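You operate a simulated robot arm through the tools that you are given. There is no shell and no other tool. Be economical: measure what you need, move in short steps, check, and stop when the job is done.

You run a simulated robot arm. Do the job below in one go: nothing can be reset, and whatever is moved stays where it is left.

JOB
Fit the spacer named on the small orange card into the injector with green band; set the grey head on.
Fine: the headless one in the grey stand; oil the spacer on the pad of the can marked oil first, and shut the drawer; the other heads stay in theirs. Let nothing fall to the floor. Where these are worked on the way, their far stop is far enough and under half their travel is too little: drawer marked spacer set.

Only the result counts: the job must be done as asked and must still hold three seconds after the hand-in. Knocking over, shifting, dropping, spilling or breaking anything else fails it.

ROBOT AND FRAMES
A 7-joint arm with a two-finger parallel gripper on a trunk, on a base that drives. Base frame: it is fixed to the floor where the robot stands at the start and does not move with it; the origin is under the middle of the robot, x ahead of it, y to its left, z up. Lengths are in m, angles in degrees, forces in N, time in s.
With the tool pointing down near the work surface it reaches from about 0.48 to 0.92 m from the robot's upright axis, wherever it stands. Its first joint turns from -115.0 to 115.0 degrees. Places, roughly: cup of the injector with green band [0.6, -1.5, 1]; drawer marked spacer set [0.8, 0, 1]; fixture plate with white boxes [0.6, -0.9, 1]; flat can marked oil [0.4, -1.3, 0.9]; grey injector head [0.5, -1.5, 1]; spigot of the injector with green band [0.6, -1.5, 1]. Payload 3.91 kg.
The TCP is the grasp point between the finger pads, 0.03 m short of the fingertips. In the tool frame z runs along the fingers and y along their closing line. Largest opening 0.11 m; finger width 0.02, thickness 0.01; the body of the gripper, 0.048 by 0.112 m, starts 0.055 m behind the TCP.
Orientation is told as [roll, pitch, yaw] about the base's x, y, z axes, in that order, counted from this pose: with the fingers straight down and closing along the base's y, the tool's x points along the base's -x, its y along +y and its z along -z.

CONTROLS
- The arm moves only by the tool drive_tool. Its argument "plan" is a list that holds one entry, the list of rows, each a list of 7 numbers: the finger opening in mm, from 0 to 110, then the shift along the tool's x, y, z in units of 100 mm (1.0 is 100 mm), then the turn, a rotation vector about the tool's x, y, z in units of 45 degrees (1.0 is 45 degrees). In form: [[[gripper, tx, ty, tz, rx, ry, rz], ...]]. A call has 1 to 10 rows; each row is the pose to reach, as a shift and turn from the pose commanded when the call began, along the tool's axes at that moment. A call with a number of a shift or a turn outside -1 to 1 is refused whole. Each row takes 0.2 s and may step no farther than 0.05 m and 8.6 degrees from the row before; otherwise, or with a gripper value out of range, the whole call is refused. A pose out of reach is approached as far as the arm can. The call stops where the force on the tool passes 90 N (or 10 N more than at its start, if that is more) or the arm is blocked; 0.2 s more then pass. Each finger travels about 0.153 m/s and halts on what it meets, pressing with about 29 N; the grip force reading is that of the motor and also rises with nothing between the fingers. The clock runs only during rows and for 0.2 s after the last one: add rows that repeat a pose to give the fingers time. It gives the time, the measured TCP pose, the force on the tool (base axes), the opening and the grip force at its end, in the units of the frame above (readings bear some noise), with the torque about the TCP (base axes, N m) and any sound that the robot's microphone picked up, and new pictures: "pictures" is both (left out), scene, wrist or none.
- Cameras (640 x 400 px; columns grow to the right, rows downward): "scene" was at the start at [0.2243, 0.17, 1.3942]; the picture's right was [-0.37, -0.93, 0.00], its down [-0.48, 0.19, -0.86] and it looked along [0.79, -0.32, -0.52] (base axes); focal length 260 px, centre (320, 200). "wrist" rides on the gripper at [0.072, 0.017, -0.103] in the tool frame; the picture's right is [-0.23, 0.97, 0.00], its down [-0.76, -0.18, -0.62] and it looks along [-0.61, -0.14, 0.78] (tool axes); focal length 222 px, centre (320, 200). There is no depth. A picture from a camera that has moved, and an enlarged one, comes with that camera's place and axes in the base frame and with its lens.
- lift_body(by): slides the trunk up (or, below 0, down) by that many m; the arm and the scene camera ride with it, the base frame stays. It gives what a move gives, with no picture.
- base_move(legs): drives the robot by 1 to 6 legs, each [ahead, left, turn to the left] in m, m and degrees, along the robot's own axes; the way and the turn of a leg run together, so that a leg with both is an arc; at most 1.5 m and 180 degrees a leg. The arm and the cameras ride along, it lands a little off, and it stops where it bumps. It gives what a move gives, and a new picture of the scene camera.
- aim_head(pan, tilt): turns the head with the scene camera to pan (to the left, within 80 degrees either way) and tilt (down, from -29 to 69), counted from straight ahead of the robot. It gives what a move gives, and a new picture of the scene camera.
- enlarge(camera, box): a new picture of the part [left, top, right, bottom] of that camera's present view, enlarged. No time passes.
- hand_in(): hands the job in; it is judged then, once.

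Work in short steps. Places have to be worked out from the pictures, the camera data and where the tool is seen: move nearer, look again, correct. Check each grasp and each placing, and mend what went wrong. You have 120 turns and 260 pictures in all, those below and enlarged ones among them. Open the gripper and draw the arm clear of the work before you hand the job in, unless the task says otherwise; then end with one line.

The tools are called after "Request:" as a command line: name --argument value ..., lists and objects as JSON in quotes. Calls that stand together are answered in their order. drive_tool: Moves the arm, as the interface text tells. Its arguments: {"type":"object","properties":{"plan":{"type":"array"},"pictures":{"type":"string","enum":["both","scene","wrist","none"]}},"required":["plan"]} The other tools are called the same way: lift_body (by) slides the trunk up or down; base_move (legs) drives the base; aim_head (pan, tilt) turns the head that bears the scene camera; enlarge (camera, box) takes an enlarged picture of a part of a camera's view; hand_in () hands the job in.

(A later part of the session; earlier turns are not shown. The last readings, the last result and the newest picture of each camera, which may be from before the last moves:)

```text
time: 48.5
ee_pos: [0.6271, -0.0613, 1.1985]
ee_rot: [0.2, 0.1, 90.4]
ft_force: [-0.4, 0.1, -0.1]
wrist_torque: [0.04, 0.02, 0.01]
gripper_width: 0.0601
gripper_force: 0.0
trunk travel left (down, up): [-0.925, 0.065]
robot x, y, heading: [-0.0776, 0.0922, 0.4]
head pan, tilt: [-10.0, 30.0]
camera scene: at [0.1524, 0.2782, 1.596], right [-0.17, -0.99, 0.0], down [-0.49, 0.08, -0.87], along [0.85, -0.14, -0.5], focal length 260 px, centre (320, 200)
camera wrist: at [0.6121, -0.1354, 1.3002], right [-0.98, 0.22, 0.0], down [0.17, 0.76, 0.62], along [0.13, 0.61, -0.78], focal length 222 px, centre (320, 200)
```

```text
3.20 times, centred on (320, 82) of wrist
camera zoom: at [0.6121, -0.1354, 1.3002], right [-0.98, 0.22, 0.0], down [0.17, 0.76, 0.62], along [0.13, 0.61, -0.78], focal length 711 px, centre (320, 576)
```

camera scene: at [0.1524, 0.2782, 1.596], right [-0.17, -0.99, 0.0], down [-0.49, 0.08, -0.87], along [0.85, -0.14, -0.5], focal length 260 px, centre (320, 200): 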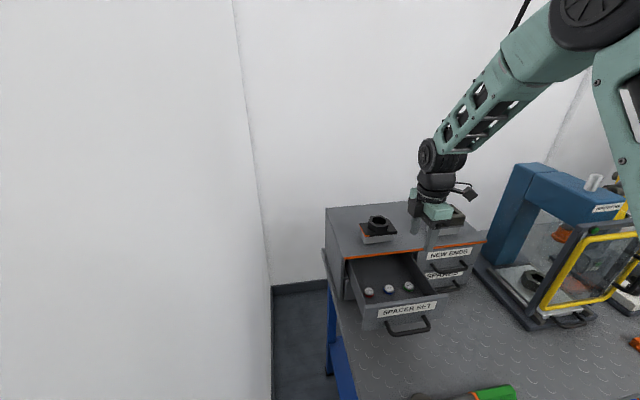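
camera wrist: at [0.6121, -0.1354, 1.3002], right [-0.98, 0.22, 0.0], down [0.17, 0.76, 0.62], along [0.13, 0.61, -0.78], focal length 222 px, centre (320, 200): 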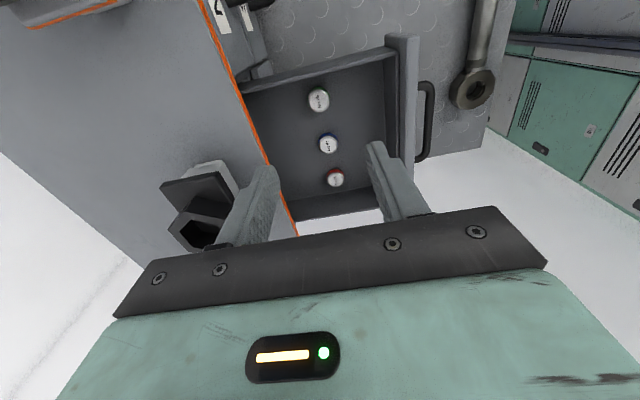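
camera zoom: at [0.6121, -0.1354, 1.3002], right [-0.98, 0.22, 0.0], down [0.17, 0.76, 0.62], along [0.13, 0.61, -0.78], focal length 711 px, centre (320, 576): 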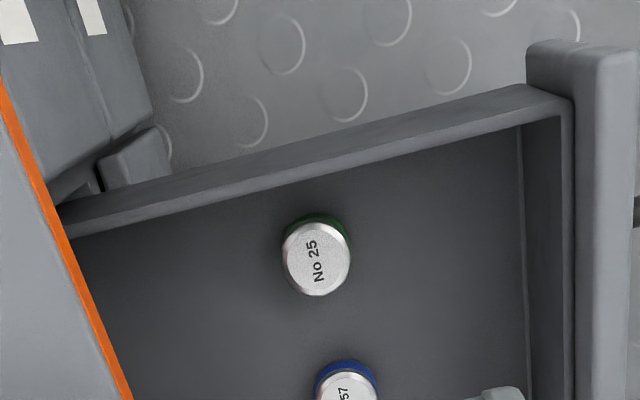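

Estimate spacer at (0.627,-0.065), top z ~1.01–1.03. Descend 8 cm and re-measure.

Request:
drive_tool --plan '[[[50, 0.04, 0, 0.4, 0, 0, 0], [50, 0.04, 0, 0.8, 0, 0, 0], [50, 0.04, 0, 0.8, 0, 0, 0]]]' --pictures "wrist"

Request:
enlarge --camera "wrist" --box '[240, 60, 400, 200]'

Request:
enlarge --camera "scene" --box '[340, 240, 450, 330]'

```text
time: 49.3
ee_pos: [0.6272, -0.0661, 1.1198]
ee_rot: [0.2, -0.1, 90.5]
ft_force: [-0.8, -0.1, 0.8]
wrist_torque: [-0.03, 0.01, 0.0]
gripper_width: 0.0501
gripper_force: 0.0
trunk travel left (down, up): [-0.925, 0.065]
robot x, y, heading: [-0.079, 0.0892, 0.1]
head pan, tilt: [-10.0, 30.0]
camera wrist: at [0.6111, -0.139, 1.221], right [-0.98, 0.22, 0.0], down [0.17, 0.76, 0.62], along [0.13, 0.61, -0.78], focal length 222 px, centre (320, 200)
```

wrist: 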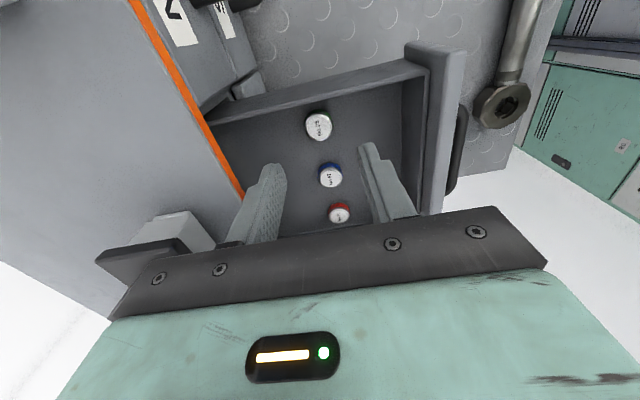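

```text
2.86 times, centred on (320, 130) of wrist
camera zoom: at [0.6111, -0.139, 1.221], right [-0.98, 0.22, 0.0], down [0.17, 0.76, 0.62], along [0.13, 0.61, -0.78], focal length 635 px, centre (320, 400)
```

zoom: 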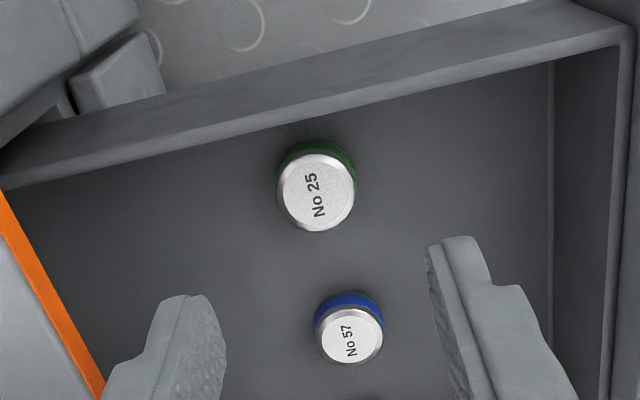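

```text
4.44 times, centred on (395, 285) of scene
camera zoom: at [0.1524, 0.2782, 1.596], right [-0.17, -0.99, 0.0], down [-0.49, 0.08, -0.87], along [0.85, -0.14, -0.5], focal length 1157 px, centre (-13, -178)
```

zoom: 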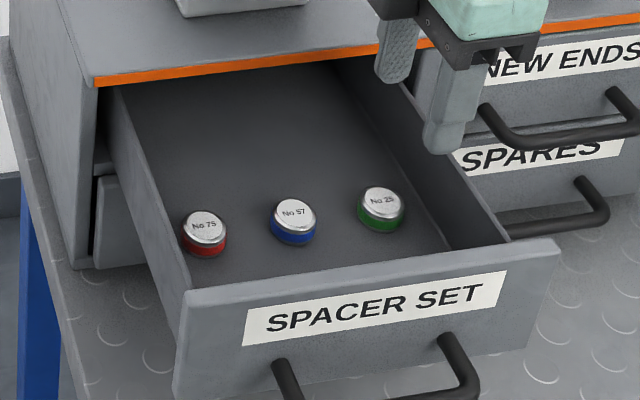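

Spacer top located at (0.627,-0.0615,1.009). Descend so the tips cover its upper 10 mm and close.

Request:
drive_tool --plan '[[[50, -0.02, 0, 0.4, 0, 0, 0], [50, -0.045, 0, 0.7, 0, 0, 0], [50, -0.045, 0, 0.905, 0, 0, 0], [20, -0.045, 0, 0.905, 0, 0, 0], [15, -0.045, 0, 0.905, 0, 0, 0], [15, -0.045, 0, 0.905, 0, 0, 0]]]'

Request:
enlarge --camera "scene" --box '[340, 240, 450, 330]'

```text
time: 50.7
ee_pos: [0.6253, -0.0608, 1.0261]
ee_rot: [0.3, 0.0, 90.4]
ft_force: [-0.2, -0.4, -0.2]
wrist_torque: [0.0, -0.01, -0.02]
gripper_width: 0.0256
gripper_force: 29.1
trunk travel left (down, up): [-0.925, 0.065]
robot x, y, heading: [-0.0772, 0.0868, 0.3]
head pan, tilt: [-10.0, 30.0]
camera scene: at [0.1522, 0.2783, 1.596], right [-0.17, -0.99, 0.0], down [-0.49, 0.08, -0.87], along [0.85, -0.14, -0.5], focal length 260 px, centre (320, 200)
camera wrist: at [0.6105, -0.1348, 1.1285], right [-0.98, 0.22, 0.0], down [0.17, 0.76, 0.62], along [0.13, 0.61, -0.78], focal length 222 px, centre (320, 200)
```

scene: 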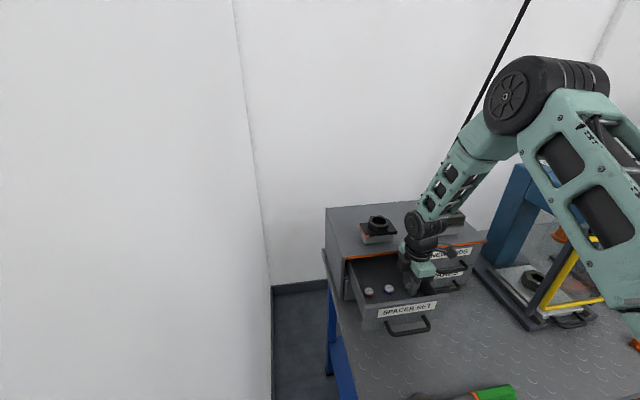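
wrist: 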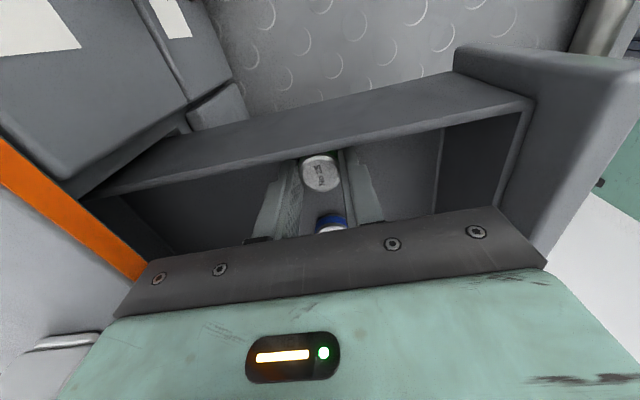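

```text
4.44 times, centred on (395, 285) of scene
camera zoom: at [0.1522, 0.2783, 1.596], right [-0.17, -0.99, 0.0], down [-0.49, 0.08, -0.87], along [0.85, -0.14, -0.5], focal length 1157 px, centre (-13, -178)
```

zoom: 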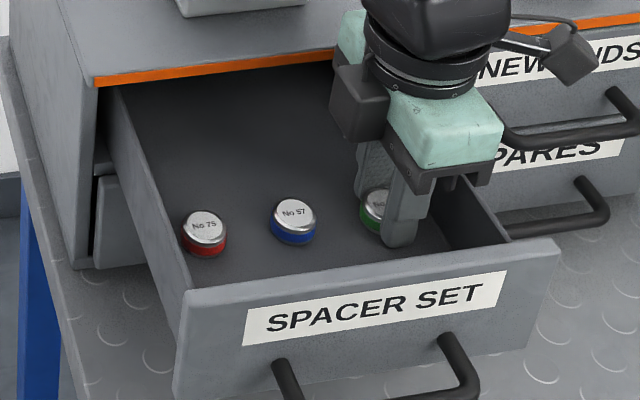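

Spacer gripped at 25.6 mm. Lift it and inspect how it protrudes below the fingertips.

Request:
drive_tool --plan '[[[15, 0, 0, -0.3, 0, 0, 0], [15, 0, 0, -0.6, 0, 0, 0], [15, 0, 0, -0.95, 0, 0, 0]]]' --pictures "wrist"

Request:
enlarge --camera "scene" --box '[380, 200, 460, 260]'

Request:
enlarge --camera "wrist" --box '[240, 120, 400, 240]'

```text
time: 51.5
ee_pos: [0.6255, -0.061, 1.1227]
ee_rot: [0.4, -0.1, 90.5]
ft_force: [0.3, -0.2, 0.2]
wrist_torque: [0.0, 0.03, -0.01]
gripper_width: 0.0253
gripper_force: 29.3
trunk travel left (down, up): [-0.925, 0.065]
robot x, y, heading: [-0.0776, 0.0899, 0.4]
head pan, tilt: [-10.0, 30.0]
camera wrist: at [0.6102, -0.1348, 1.2243], right [-0.98, 0.22, 0.0], down [0.17, 0.76, 0.62], along [0.13, 0.61, -0.78], focal length 222 px, centre (320, 200)
```

wrist: 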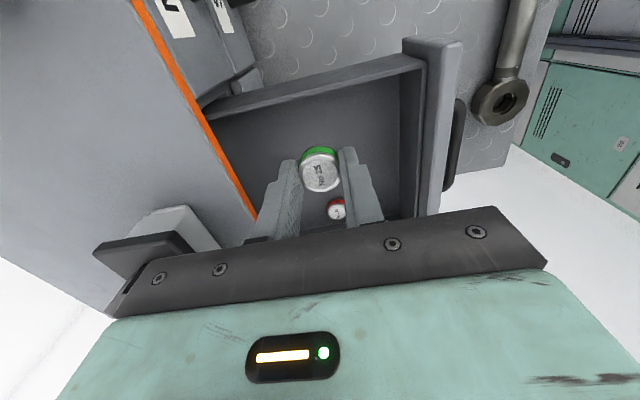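

```text
6.67 times, centred on (420, 230) of scene
camera zoom: at [0.1526, 0.2783, 1.5959], right [-0.17, -0.99, 0.0], down [-0.49, 0.08, -0.87], along [0.85, -0.14, -0.5], focal length 1736 px, centre (-347, 0)
```

zoom: 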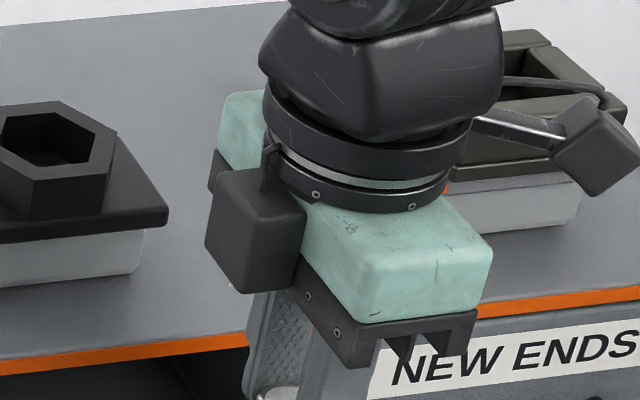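

```text
3.33 times, centred on (320, 180) of wrist
camera zoom: at [0.6102, -0.1348, 1.2243], right [-0.98, 0.22, 0.0], down [0.17, 0.76, 0.62], along [0.13, 0.61, -0.78], focal length 740 px, centre (320, 267)
```

zoom: 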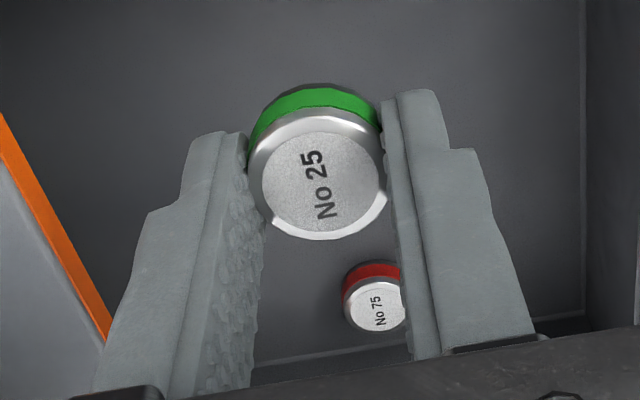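

Spacer held well, centred (its top is 17 mm below TCP). Raise and drive toward the oil can, leaving the drawer to be shut afterwards.

Request:
drive_tool --plan '[[[15, 0, 0, -0.4, 0, 0, 0], [15, 0, 0, -0.8, 0, 0, 0]]]' --pictures "none"

Request:
base_move --legs '[[-0.5, 0, 0], [0, -1.25, 0]]'

```text
time: 52.1
ee_pos: [0.6267, -0.06, 1.2013]
ee_rot: [0.3, 0.1, 90.5]
ft_force: [-0.3, 0.3, 0.2]
wrist_torque: [0.01, 0.0, -0.02]
gripper_width: 0.0257
gripper_force: 29.3
trunk travel left (down, up): [-0.925, 0.065]
robot x, y, heading: [-0.0752, 0.0885, 0.4]
head pan, tilt: [-10.0, 30.0]
```

```text
time: 61.0
ee_pos: [0.1384, -1.3031, 1.2025]
ee_rot: [0.2, 0.1, 91.2]
ft_force: [-0.3, 0.7, -1.2]
wrist_torque: [-0.01, -0.01, -0.02]
gripper_width: 0.0256
gripper_force: 29.3
trunk travel left (down, up): [-0.925, 0.065]
robot x, y, heading: [-0.5661, -1.1594, 1.2]
head pan, tilt: [-10.0, 30.0]
camera scene: at [-0.3396, -0.9696, 1.596], right [-0.15, -0.99, 0.0], down [-0.49, 0.08, -0.87], along [0.86, -0.13, -0.5], focal length 260 px, centre (320, 200)
```

scene: 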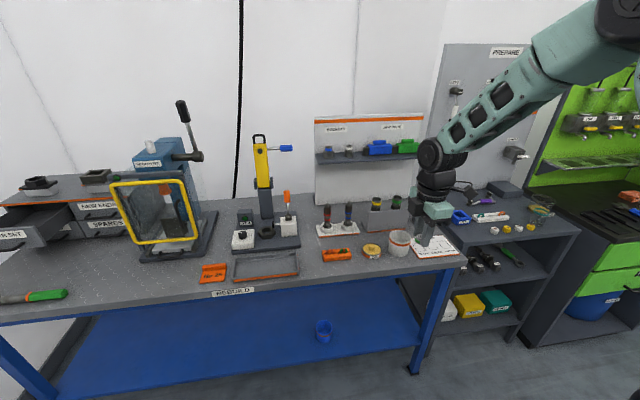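

Drive forward so the spacer is near above the oil can.

Request:
base_move --legs '[[0.28, 0, -1.2]]'

Request:
aim_head --pan -25 --tilt 32

Request:
drive_tool --plan '[[[15, 0, 0, 0, 0, 0, 0]]]' --pictures "wrist"

Request:
enlarge --camera "wrist" --box '[220, 20, 420, 220]'

```text
time: 63.0
ee_pos: [0.4197, -1.3186, 1.2028]
ee_rot: [0.1, 0.0, 89.7]
ft_force: [0.6, 0.4, -0.3]
wrist_torque: [0.01, -0.02, -0.01]
gripper_width: 0.0259
gripper_force: 28.7
trunk travel left (down, up): [-0.925, 0.065]
robot x, y, heading: [-0.2813, -1.1612, -0.3]
head pan, tilt: [-10.0, 30.0]
camera scene: at [-0.0503, -0.9735, 1.596], right [-0.18, -0.98, 0.0], down [-0.49, 0.09, -0.87], along [0.85, -0.16, -0.5], focal length 260 px, centre (320, 200)
```

scene: 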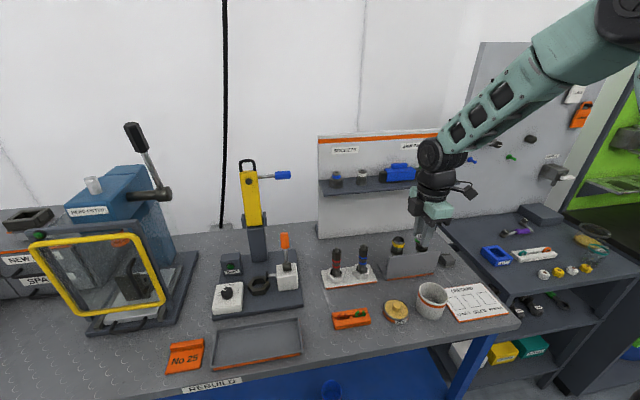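

```text
time: 63.7
ee_pos: [0.4202, -1.318, 1.2029]
ee_rot: [0.2, 0.0, 89.8]
ft_force: [0.0, 0.3, 0.3]
wrist_torque: [-0.03, -0.02, -0.01]
gripper_width: 0.0259
gripper_force: 29.2
trunk travel left (down, up): [-0.925, 0.065]
robot x, y, heading: [-0.2819, -1.16, -0.3]
head pan, tilt: [-25.0, 32.0]
camera scene: at [-0.0581, -0.9956, 1.5928], right [-0.43, -0.9, 0.0], down [-0.48, 0.23, -0.85], along [0.77, -0.36, -0.53], focal length 260 px, centre (320, 200)
```

scene: 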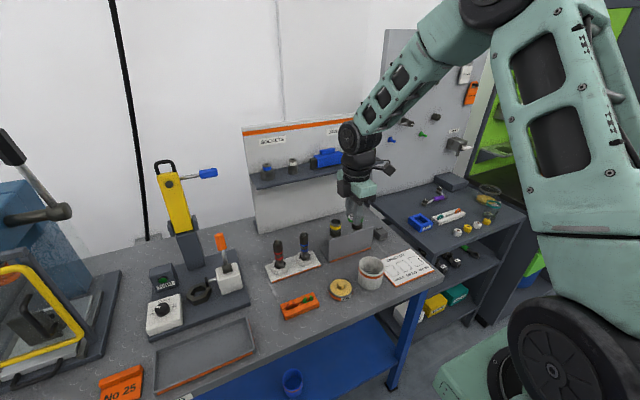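

```text
time: 64.1
ee_pos: [0.4191, -1.3177, 1.2019]
ee_rot: [0.2, 0.0, 89.8]
ft_force: [-0.5, 1.1, -0.8]
wrist_torque: [0.01, 0.0, 0.05]
gripper_width: 0.0256
gripper_force: 29.3
trunk travel left (down, up): [-0.925, 0.065]
robot x, y, heading: [-0.2786, -1.1599, -0.3]
head pan, tilt: [-25.0, 32.0]
camera wrist: at [0.4033, -1.3913, 1.3046], right [-0.97, 0.23, 0.0], down [0.18, 0.76, 0.62], along [0.14, 0.61, -0.78], focal length 222 px, centre (320, 200)
```

wrist: 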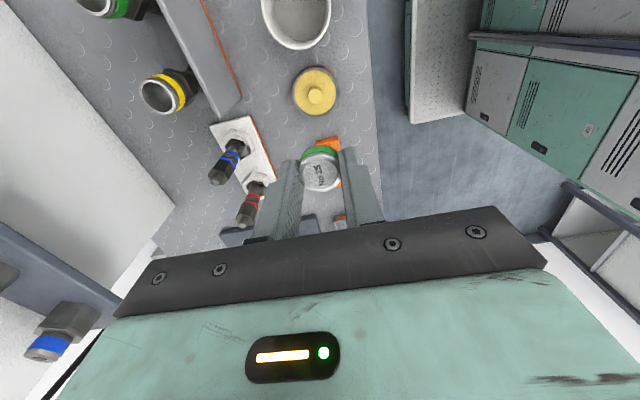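

```text
2.00 times, centred on (320, 120) of wrist
camera zoom: at [0.4033, -1.3913, 1.3046], right [-0.97, 0.23, 0.0], down [0.18, 0.76, 0.62], along [0.14, 0.61, -0.78], focal length 444 px, centre (320, 360)
```

zoom: 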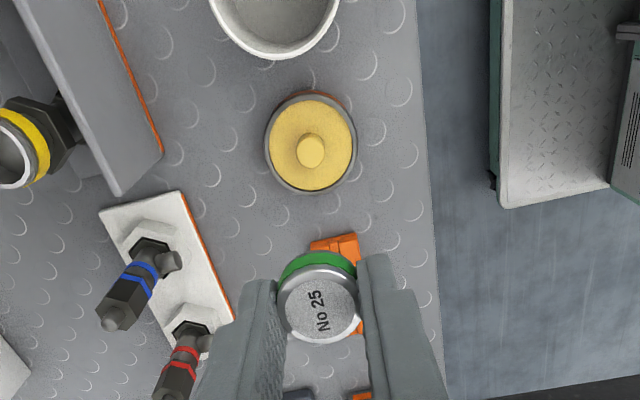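

Oil nub centre at (0.428,-1.3045), top z ≈0.92. Move over it and descend to TCP ~1.005.

Request:
drive_tool --plan '[[[15, -0.13, -0.09, 0.2, 0, 0, 0], [15, -0.13, -0.09, 0.5, 0, 0, 0], [15, -0.13, -0.09, 0.8, 0, 0, 0], [15, -0.13, -0.09, 1.0, 0, 0, 0]]]' --pictures "none"

Request:
drive_tool --plan '[[[15, 0, 0, 0.4, 0, 0, 0], [15, 0, 0, 0.85, 0, 0, 0], [15, 0, 0, 0.9, 0, 0, 0]]]' --pictures "both"

Request:
enlarge --camera "scene" --box '[300, 250, 400, 320]'

```text
time: 65.1
ee_pos: [0.429, -1.3072, 1.1012]
ee_rot: [0.2, -0.1, 89.7]
ft_force: [0.2, 0.1, -1.4]
wrist_torque: [-0.03, -0.04, 0.02]
gripper_width: 0.0256
gripper_force: 28.9
trunk travel left (down, up): [-0.925, 0.065]
robot x, y, heading: [-0.2788, -1.1577, -0.1]
head pan, tilt: [-25.0, 32.0]
```

```text
time: 65.9
ee_pos: [0.4281, -1.305, 1.0119]
ee_rot: [0.2, -0.1, 89.8]
ft_force: [0.3, 0.3, 0.4]
wrist_torque: [-0.01, 0.02, 0.03]
gripper_width: 0.0257
gripper_force: 28.9
trunk travel left (down, up): [-0.925, 0.065]
robot x, y, heading: [-0.2759, -1.1596, -0.3]
head pan, tilt: [-25.0, 32.0]
camera scene: at [-0.058, -0.9957, 1.5928], right [-0.43, -0.9, 0.0], down [-0.48, 0.23, -0.85], along [0.77, -0.36, -0.53], focal length 260 px, centre (320, 200)
camera wrist: at [0.4121, -1.3785, 1.1138], right [-0.97, 0.23, 0.0], down [0.18, 0.76, 0.62], along [0.14, 0.61, -0.78], focal length 222 px, centre (320, 200)
```

scene: 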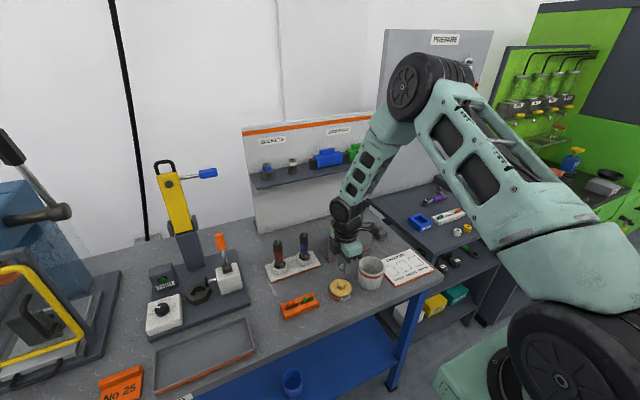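
wrist: 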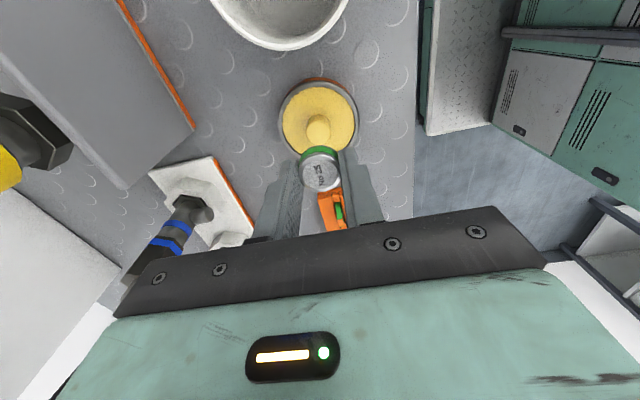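

```text
5.71 times, centred on (350, 285) of scene
camera zoom: at [-0.058, -0.9957, 1.5928], right [-0.43, -0.9, 0.0], down [-0.48, 0.23, -0.85], along [0.77, -0.36, -0.53], focal length 1488 px, centre (149, -286)
```

zoom: 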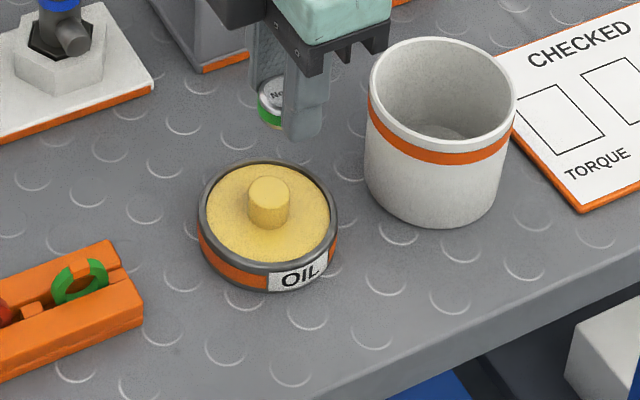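

Check alignment more precisely with an enlarged wrist view.

Request:
enlarge --camera "wrist" --box '[260, 70, 380, 210]'

```text
2.86 times, centred on (320, 140) of wrist
camera zoom: at [0.4121, -1.3785, 1.1138], right [-0.97, 0.23, 0.0], down [0.18, 0.76, 0.62], along [0.14, 0.61, -0.78], focal length 635 px, centre (320, 371)
```

zoom: 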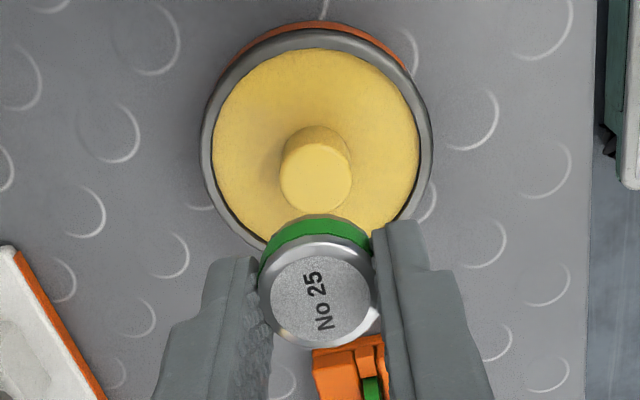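

Nub centre (0.430,-1.3044), top ~0.925; the spacer is aligned within 2 mm. Descend gently watching force.

Request:
drive_tool --plan '[[[15, 0, -0.02, 0.2, 0, 0, 0], [15, 0, -0.02, 0.4, 0, 0, 0], [15, 0, -0.02, 0.45, 0, 0, 0], [15, 0, -0.02, 0.48, 0, 0, 0]]]' --pictures "wrist"

Request:
enlarge --camera "scene" --box '[310, 255, 380, 305]'

```text
time: 66.9
ee_pos: [0.43, -1.3047, 0.9643]
ee_rot: [0.1, 0.0, 89.8]
ft_force: [-0.4, 0.9, -0.5]
wrist_torque: [0.0, -0.01, -0.01]
gripper_width: 0.0257
gripper_force: 29.3
trunk travel left (down, up): [-0.925, 0.065]
robot x, y, heading: [-0.2817, -1.162, -0.2]
head pan, tilt: [-25.0, 32.0]
camera wrist: at [0.4131, -1.3784, 1.0666], right [-0.97, 0.23, 0.0], down [0.18, 0.76, 0.62], along [0.14, 0.61, -0.78], focal length 222 px, centre (320, 200)
```

wrist: 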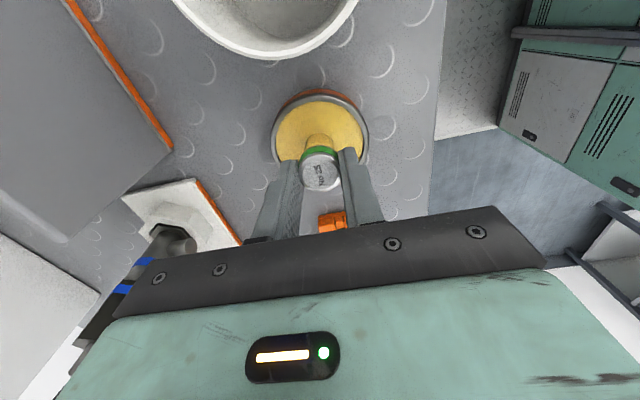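

```text
8.00 times, centred on (345, 280) of scene
camera zoom: at [-0.058, -0.9956, 1.5928], right [-0.43, -0.9, 0.0], down [-0.48, 0.23, -0.85], along [0.77, -0.36, -0.53], focal length 2083 px, centre (120, -440)
```

zoom: 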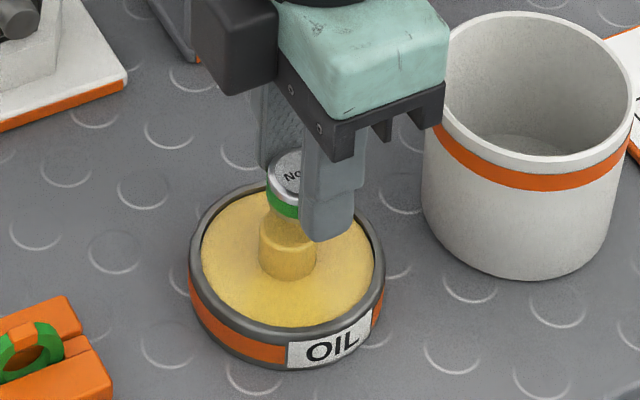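

No contact yet, a few mm to go. Continue in small steps.

Request:
drive_tool --plan '[[[15, 0, 0, 0.02, 0, 0, 0], [15, 0, 0, 0.04, 0, 0, 0], [15, 0, 0, 0.06, 0, 0, 0]]]' --pictures "none"

Request:
enlarge --camera "scene" --box '[310, 255, 380, 305]'

```text
time: 67.7
ee_pos: [0.4288, -1.3053, 0.9577]
ee_rot: [0.1, 0.0, 89.7]
ft_force: [0.5, 0.5, -0.7]
wrist_torque: [0.02, 0.01, 0.0]
gripper_width: 0.0256
gripper_force: 29.3
trunk travel left (down, up): [-0.925, 0.065]
robot x, y, heading: [-0.2812, -1.1609, -0.4]
head pan, tilt: [-25.0, 32.0]
```

```text
8.00 times, centred on (345, 280) of scene
camera zoom: at [-0.0581, -0.9956, 1.5928], right [-0.43, -0.9, 0.0], down [-0.48, 0.23, -0.85], along [0.77, -0.36, -0.53], focal length 2083 px, centre (120, -440)
```

zoom: 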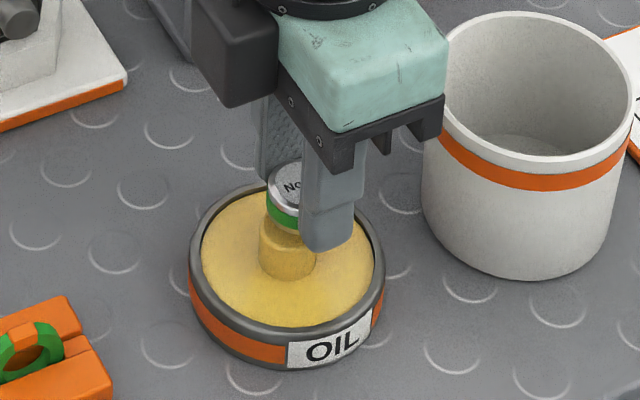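

Still none; continue down.

Request:
drive_tool --plan '[[[15, 0, 0, 0.02, 0, 0, 0], [15, 0, 0, 0.04, 0, 0, 0]]]' --pictures "none"

Request:
drive_tool --plan '[[[15, 0, 0, 0.015, 0, 0, 0], [15, 0, 0, 0.03, 0, 0, 0]]]' --pictures "none"

Request:
enlarge --camera "scene" --box '[310, 255, 380, 305]'

```text
time: 68.3
ee_pos: [0.4292, -1.3047, 0.9536]
ee_rot: [0.2, 0.0, 89.7]
ft_force: [0.4, -0.5, -1.2]
wrist_torque: [0.02, 0.01, 0.04]
gripper_width: 0.0256
gripper_force: 28.7
trunk travel left (down, up): [-0.925, 0.065]
robot x, y, heading: [-0.2792, -1.1641, -0.5]
head pan, tilt: [-25.0, 32.0]
```

```text
time: 68.9
ee_pos: [0.4309, -1.3055, 0.9509]
ee_rot: [0.2, -0.1, 89.7]
ft_force: [-0.1, 0.0, -0.8]
wrist_torque: [0.01, -0.01, -0.03]
gripper_width: 0.0255
gripper_force: 28.8
trunk travel left (down, up): [-0.925, 0.065]
robot x, y, heading: [-0.2763, -1.1593, -0.4]
head pan, tilt: [-25.0, 32.0]
```

```text
8.00 times, centred on (345, 280) of scene
camera zoom: at [-0.0581, -0.9956, 1.5928], right [-0.43, -0.9, 0.0], down [-0.48, 0.23, -0.85], along [0.77, -0.36, -0.53], focal length 2083 px, centre (120, -440)
```

zoom: 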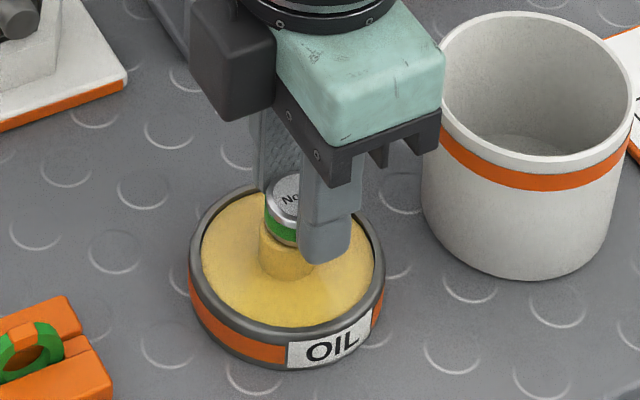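

Still no force. Continue down a few mm more.

Request:
drive_tool --plan '[[[15, 0, 0, 0.015, 0, 0, 0], [15, 0, 0, 0.03, 0, 0, 0]]]' --pictures "none"

Request:
drive_tool --plan '[[[15, 0, 0, 0.015, 0, 0, 0], [15, 0, 0, 0.03, 0, 0, 0]]]' --pictures "wrist"

Request:
enlarge --camera "scene" --box '[310, 255, 380, 305]'

```text
time: 69.5
ee_pos: [0.4309, -1.304, 0.949]
ee_rot: [0.2, 0.0, 89.8]
ft_force: [0.1, 1.0, 0.5]
wrist_torque: [-0.03, 0.01, -0.02]
gripper_width: 0.0255
gripper_force: 28.2
trunk travel left (down, up): [-0.925, 0.065]
robot x, y, heading: [-0.2795, -1.1613, -0.3]
head pan, tilt: [-25.0, 32.0]
```

```text
time: 70.1
ee_pos: [0.4287, -1.3034, 0.9462]
ee_rot: [0.1, 0.0, 89.8]
ft_force: [-1.6, -0.9, 21.1]
wrist_torque: [0.07, 0.04, 0.0]
gripper_width: 0.0257
gripper_force: 28.6
trunk travel left (down, up): [-0.925, 0.065]
robot x, y, heading: [-0.2825, -1.1621, -0.3]
head pan, tilt: [-25.0, 32.0]
camera wrist: at [0.4131, -1.3784, 1.0492], right [-0.97, 0.23, 0.0], down [0.18, 0.76, 0.62], along [0.14, 0.61, -0.78], focal length 222 px, centre (320, 200)
```

wrist: 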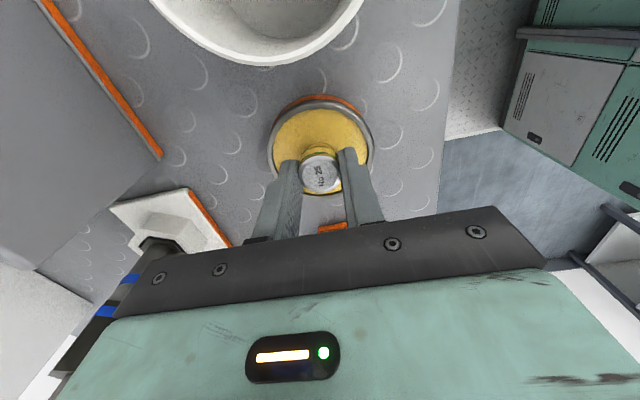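

```text
8.00 times, centred on (345, 280) of scene
camera zoom: at [-0.0592, -0.9955, 1.5933], right [-0.43, -0.9, 0.0], down [-0.48, 0.23, -0.85], along [0.77, -0.36, -0.53], focal length 2083 px, centre (120, -440)
```

zoom: 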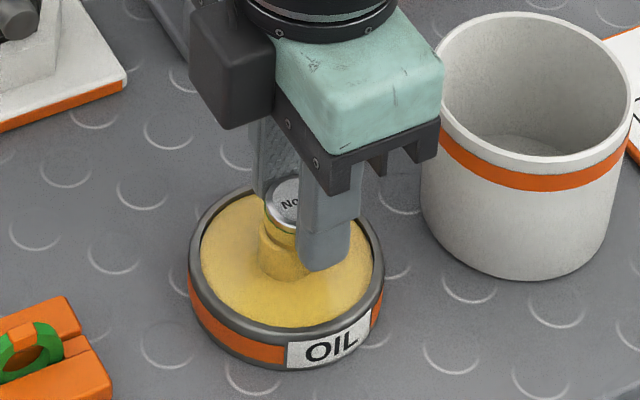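

Contact at 21 N and the ring now looks oily yellow. Lift off and inspect the spacer from the scene camera.

Request:
drive_tool --plan '[[[15, 0, 0, -0.4, 0, 0, 0], [15, 0, 0, -0.9, 0, 0, 0]]]' --pictures "wrist"

Request:
enlarge --camera "scene" --box '[320, 245, 370, 285]'

Request:
enlarge --camera "wrist" --box '[260, 100, 380, 220]'

```text
time: 70.7
ee_pos: [0.4316, -1.3042, 1.0344]
ee_rot: [0.3, 0.0, 89.7]
ft_force: [-0.4, -0.1, -1.1]
wrist_torque: [0.0, 0.01, 0.05]
gripper_width: 0.0259
gripper_force: 29.0
trunk travel left (down, up): [-0.925, 0.065]
robot x, y, heading: [-0.2775, -1.1578, -0.1]
head pan, tilt: [-25.0, 32.0]
camera wrist: at [0.4154, -1.3777, 1.1354], right [-0.97, 0.23, 0.01], down [0.18, 0.76, 0.62], along [0.14, 0.61, -0.78], focal length 222 px, centre (320, 200)
```

wrist: 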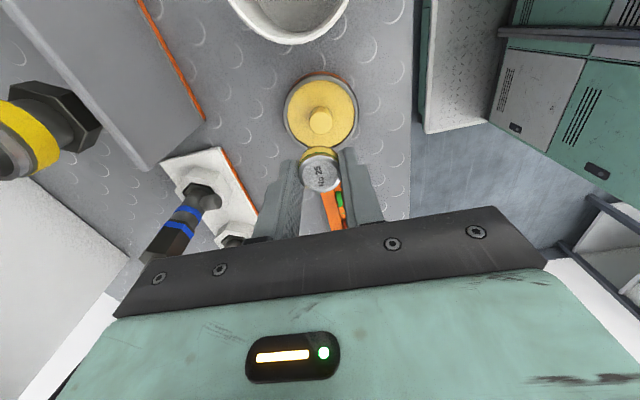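

```text
10.00 times, centred on (345, 265) of scene
camera zoom: at [-0.0575, -0.9956, 1.5926], right [-0.43, -0.9, 0.0], down [-0.48, 0.23, -0.85], along [0.77, -0.36, -0.53], focal length 2603 px, centre (70, -450)
```

zoom: 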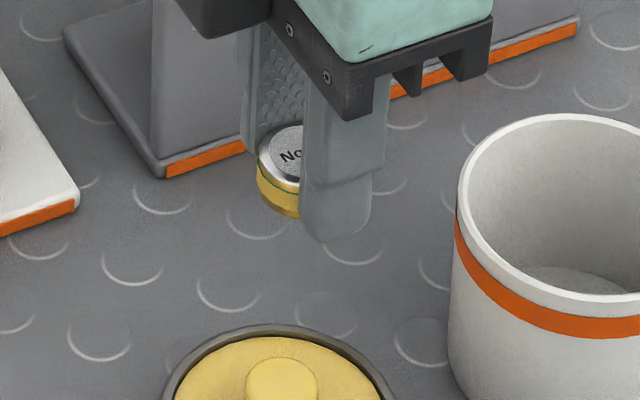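

```text
3.33 times, centred on (320, 160) of wrist
camera zoom: at [0.4154, -1.3777, 1.1354], right [-0.97, 0.23, 0.01], down [0.18, 0.76, 0.62], along [0.14, 0.61, -0.78], focal length 740 px, centre (320, 333)
```

zoom: 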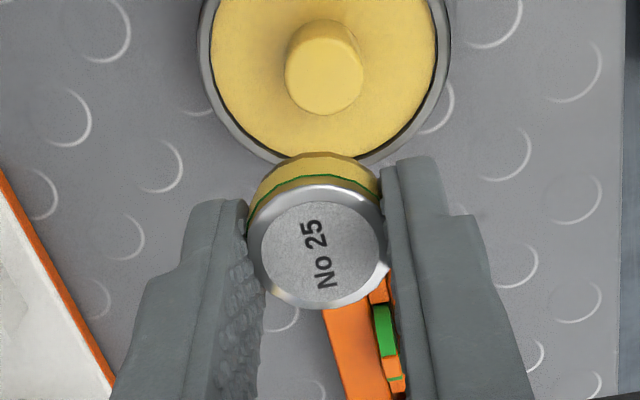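

Oiled (lower part amber). But the tips reach down to the spacer's bottom, so it can't enter the cup; I'll set it on the nub and re-grip ~7 mm higher.

Request:
drive_tool --plan '[[[15, 0, 0, 0.4, 0, 0, 0], [15, 0, 0, 0.8, 0, 0, 0], [15, 0, 0, 0.87, 0, 0, 0], [15, 0, 0, 0.885, 0, 0, 0]]]' --pictures "none"

```text
time: 71.7
ee_pos: [0.4301, -1.3042, 0.9471]
ee_rot: [0.1, 0.0, 89.6]
ft_force: [1.4, -0.1, 4.2]
wrist_torque: [0.01, 0.02, 0.02]
gripper_width: 0.0256
gripper_force: 29.0
trunk travel left (down, up): [-0.925, 0.065]
robot x, y, heading: [-0.2844, -1.1587, -0.0]
head pan, tilt: [-25.0, 32.0]
```

Light contact (4 N). Open slightly, rise 7 mm, and close again.

Request:
drive_tool --plan '[[[32, 0, 0, 0, 0, 0, 0], [34, 0, 0, 0, 0, 0, 0], [34, 0, 0, -0.07, 0, 0, 0], [34, 0, 0, -0.07, 0, 0, 0], [22, 0, 0, -0.07, 0, 0, 0], [15, 0, 0, -0.07, 0, 0, 0], [15, 0, 0, -0.07, 0, 0, 0]]]' --pictures "wrist"

Request:
enlarge --camera "scene" --box '[310, 255, 380, 305]'

```text
time: 73.3
ee_pos: [0.43, -1.3042, 0.9535]
ee_rot: [0.2, 0.0, 89.8]
ft_force: [0.8, -0.6, 0.1]
wrist_torque: [-0.02, 0.0, -0.01]
gripper_width: 0.026
gripper_force: 29.1
trunk travel left (down, up): [-0.925, 0.065]
robot x, y, heading: [-0.2805, -1.1608, -0.0]
head pan, tilt: [-25.0, 32.0]
camera wrist: at [0.4134, -1.3777, 1.0559], right [-0.97, 0.23, 0.0], down [0.18, 0.76, 0.62], along [0.14, 0.61, -0.78], focal length 222 px, centre (320, 200)
```

wrist: 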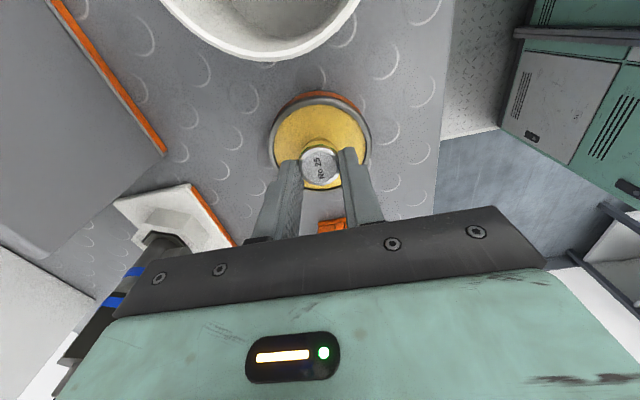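

```text
8.00 times, centred on (345, 280) of scene
camera zoom: at [-0.0581, -0.9956, 1.5928], right [-0.43, -0.9, 0.0], down [-0.48, 0.23, -0.85], along [0.77, -0.36, -0.53], focal length 2083 px, centre (120, -440)
```

zoom: 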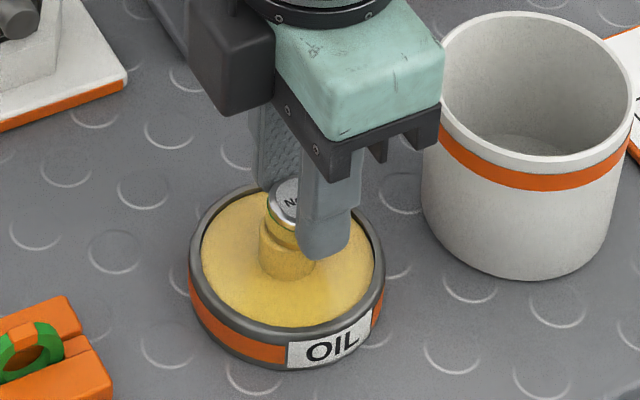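

Re-gripped. Lift and inspect the protrusion.

Request:
drive_tool --plan '[[[15, 0, 0, -0.4, 0, 0, 0], [15, 0, 0, -0.8, 0, 0, 0]]]' --pictures "none"

Request:
enlarge --camera "scene" --box '[320, 245, 370, 285]'

Request:
enlarge --camera "wrist" --box '[260, 100, 380, 220]'

```text
time: 73.9
ee_pos: [0.4297, -1.3026, 1.0353]
ee_rot: [0.2, 0.0, 89.7]
ft_force: [-0.3, -0.2, -0.5]
wrist_torque: [-0.01, 0.04, 0.01]
gripper_width: 0.0255
gripper_force: 29.2
trunk travel left (down, up): [-0.925, 0.065]
robot x, y, heading: [-0.2805, -1.1609, -0.5]
head pan, tilt: [-25.0, 32.0]
```

```text
10.00 times, centred on (345, 265) of scene
camera zoom: at [-0.0576, -0.9957, 1.5927], right [-0.43, -0.9, 0.0], down [-0.48, 0.23, -0.85], along [0.77, -0.36, -0.53], focal length 2603 px, centre (70, -450)
```

zoom: 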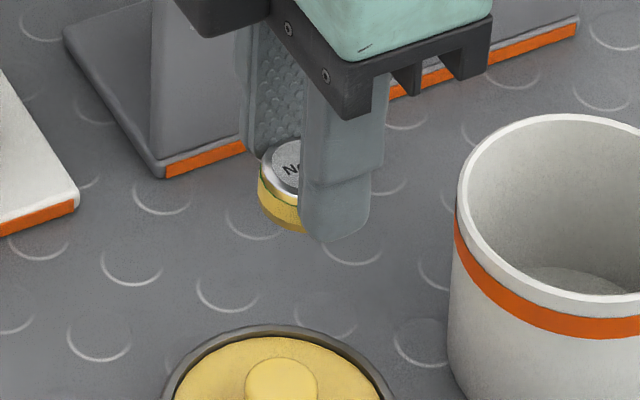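

```text
3.33 times, centred on (320, 160) of wrist
camera zoom: at [0.4135, -1.3763, 1.138], right [-0.97, 0.23, 0.01], down [0.18, 0.76, 0.62], along [0.14, 0.61, -0.78], focal length 740 px, centre (320, 333)
```

zoom: 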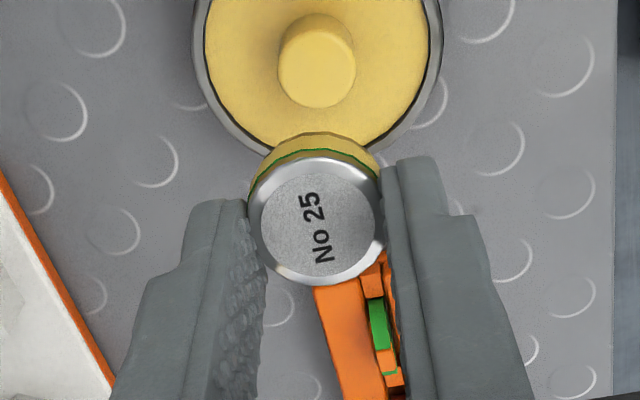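

Spacer now protrudes ~7 mm below tips. Raise, and move base so the spacer is over the green cup.

Request:
drive_tool --plan '[[[15, 0, 0, -0.4, 0, 0, 0], [15, 0, 0, -0.8, 0, 0, 0], [15, 0, 0, -1.0, 0, 0, 0]]]' --pictures "none"

Request:
base_move --legs '[[0, -0.14, 0], [0.165, 0, 0]]'

Request:
drive_tool --plan '[[[15, 0, 0, 0, 0, 0, 0]]]' --pictures "wrist"

Request:
enlarge --camera "wrist" --box '[220, 20, 420, 220]'

```text
time: 74.7
ee_pos: [0.4297, -1.3038, 1.1352]
ee_rot: [0.2, 0.0, 89.8]
ft_force: [0.4, -0.2, -0.4]
wrist_torque: [0.01, 0.0, 0.01]
gripper_width: 0.0256
gripper_force: 29.3
trunk travel left (down, up): [-0.925, 0.065]
robot x, y, heading: [-0.2814, -1.1626, -0.2]
head pan, tilt: [-25.0, 32.0]
```

```text
time: 77.1
ee_pos: [0.595, -1.443, 1.1359]
ee_rot: [0.1, 0.0, 89.9]
ft_force: [-0.7, 0.2, 0.2]
wrist_torque: [-0.02, 0.04, -0.01]
gripper_width: 0.0255
gripper_force: 29.1
trunk travel left (down, up): [-0.925, 0.065]
robot x, y, heading: [-0.1156, -1.2992, -0.5]
head pan, tilt: [-25.0, 32.0]
camera scene: at [0.1064, -1.1338, 1.5929], right [-0.43, -0.9, 0.0], down [-0.48, 0.23, -0.85], along [0.77, -0.36, -0.53], focal length 260 px, centre (320, 200)
```

scene: 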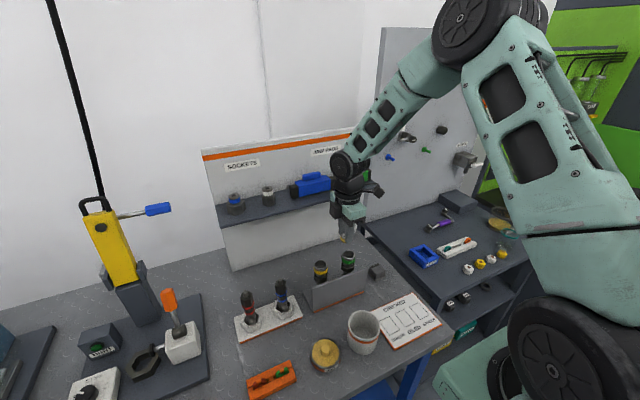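

```text
time: 77.5
ee_pos: [0.5946, -1.4418, 1.1364]
ee_rot: [0.2, 0.0, 89.8]
ft_force: [0.5, 0.0, -0.1]
wrist_torque: [0.01, 0.0, -0.01]
gripper_width: 0.0254
gripper_force: 29.3
trunk travel left (down, up): [-0.925, 0.065]
robot x, y, heading: [-0.1175, -1.2961, -0.2]
head pan, tilt: [-25.0, 32.0]
camera wrist: at [0.5787, -1.5154, 1.2383], right [-0.97, 0.23, 0.0], down [0.18, 0.76, 0.62], along [0.14, 0.61, -0.78], focal length 222 px, centre (320, 200)
```

wrist: 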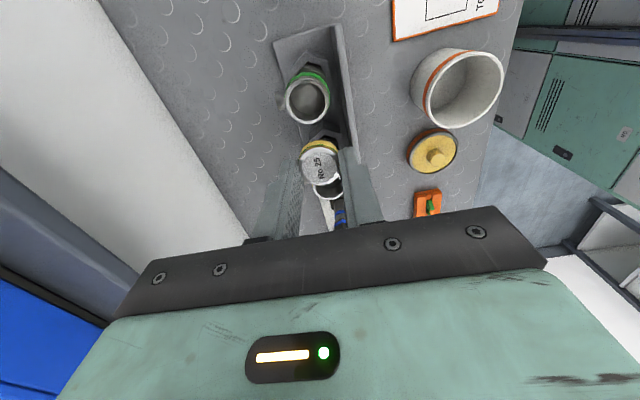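

```text
2.00 times, centred on (320, 120) of wrist
camera zoom: at [0.5787, -1.5154, 1.2383], right [-0.97, 0.23, 0.0], down [0.18, 0.76, 0.62], along [0.14, 0.61, -0.78], focal length 444 px, centre (320, 360)
```

zoom: 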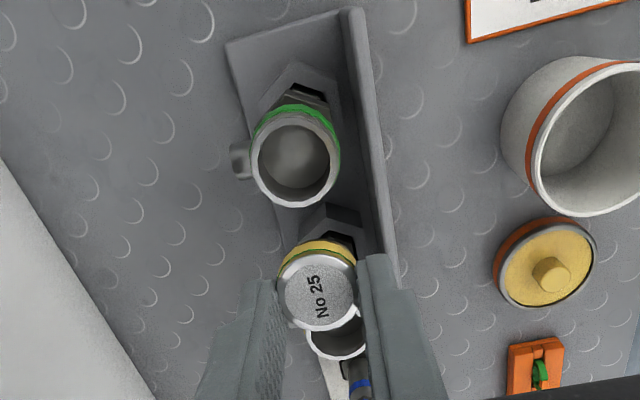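

Cup rim centre ≈ (0.6015,-1.4645), OD ~40, bore ~31 mm. Align and come down 4 cm, look again.

Request:
drive_tool --plan '[[[15, 0.21, -0.065, 0, 0, 0, 0], [15, 0.21, -0.065, 0.2, 0, 0, 0], [15, 0.21, -0.065, 0.4, 0, 0, 0], [15, 0.21, -0.065, 0.4, 0, 0, 0]]]' --pictures "wrist"

Request:
enlarge --camera "wrist" --box '[250, 80, 390, 220]'

Request:
enlarge --camera "scene" --box '[310, 210, 390, 310]'

```text
time: 78.5
ee_pos: [0.6019, -1.4632, 1.0953]
ee_rot: [0.3, 0.0, 89.8]
ft_force: [0.3, -0.1, 0.2]
wrist_torque: [0.02, 0.0, -0.02]
gripper_width: 0.0256
gripper_force: 29.2
trunk travel left (down, up): [-0.925, 0.065]
robot x, y, heading: [-0.1154, -1.2979, -0.1]
head pan, tilt: [-25.0, 32.0]
camera wrist: at [0.585, -1.5366, 1.198], right [-0.97, 0.23, 0.0], down [0.18, 0.76, 0.62], along [0.14, 0.61, -0.78], focal length 222 px, centre (320, 200)
```

wrist: 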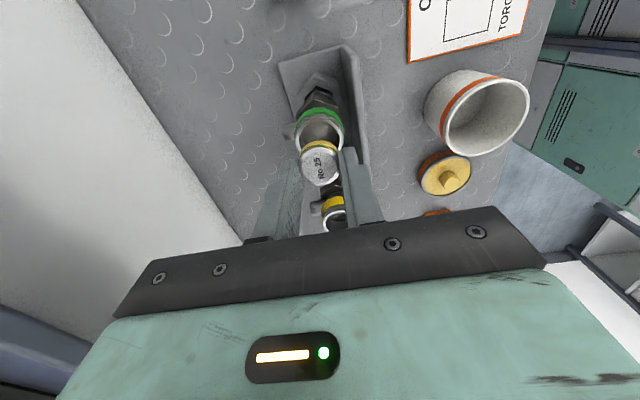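

```text
2.86 times, centred on (320, 150) of wrist
camera zoom: at [0.585, -1.5366, 1.198], right [-0.97, 0.23, 0.0], down [0.18, 0.76, 0.62], along [0.14, 0.61, -0.78], focal length 635 px, centre (320, 343)
```

zoom: 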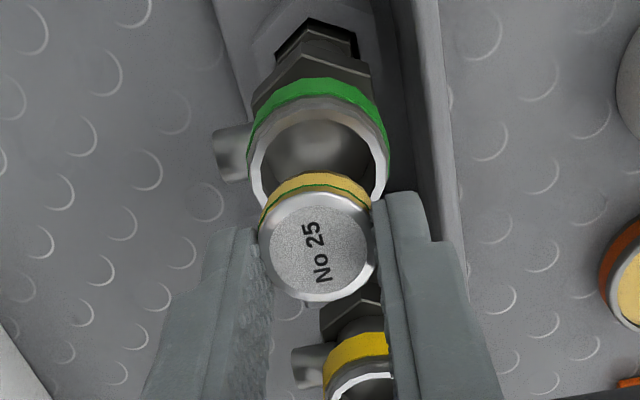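

```text
4.00 times, centred on (350, 260) of scene
camera zoom: at [0.1068, -1.1339, 1.5928], right [-0.43, -0.9, 0.0], down [-0.48, 0.23, -0.85], along [0.77, -0.36, -0.53], focal length 1041 px, centre (200, -40)
```

zoom: 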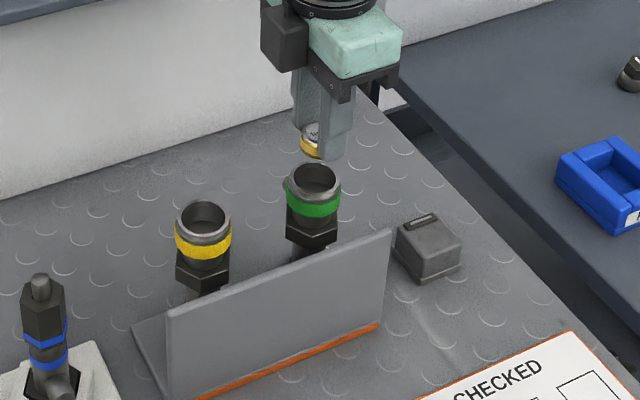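

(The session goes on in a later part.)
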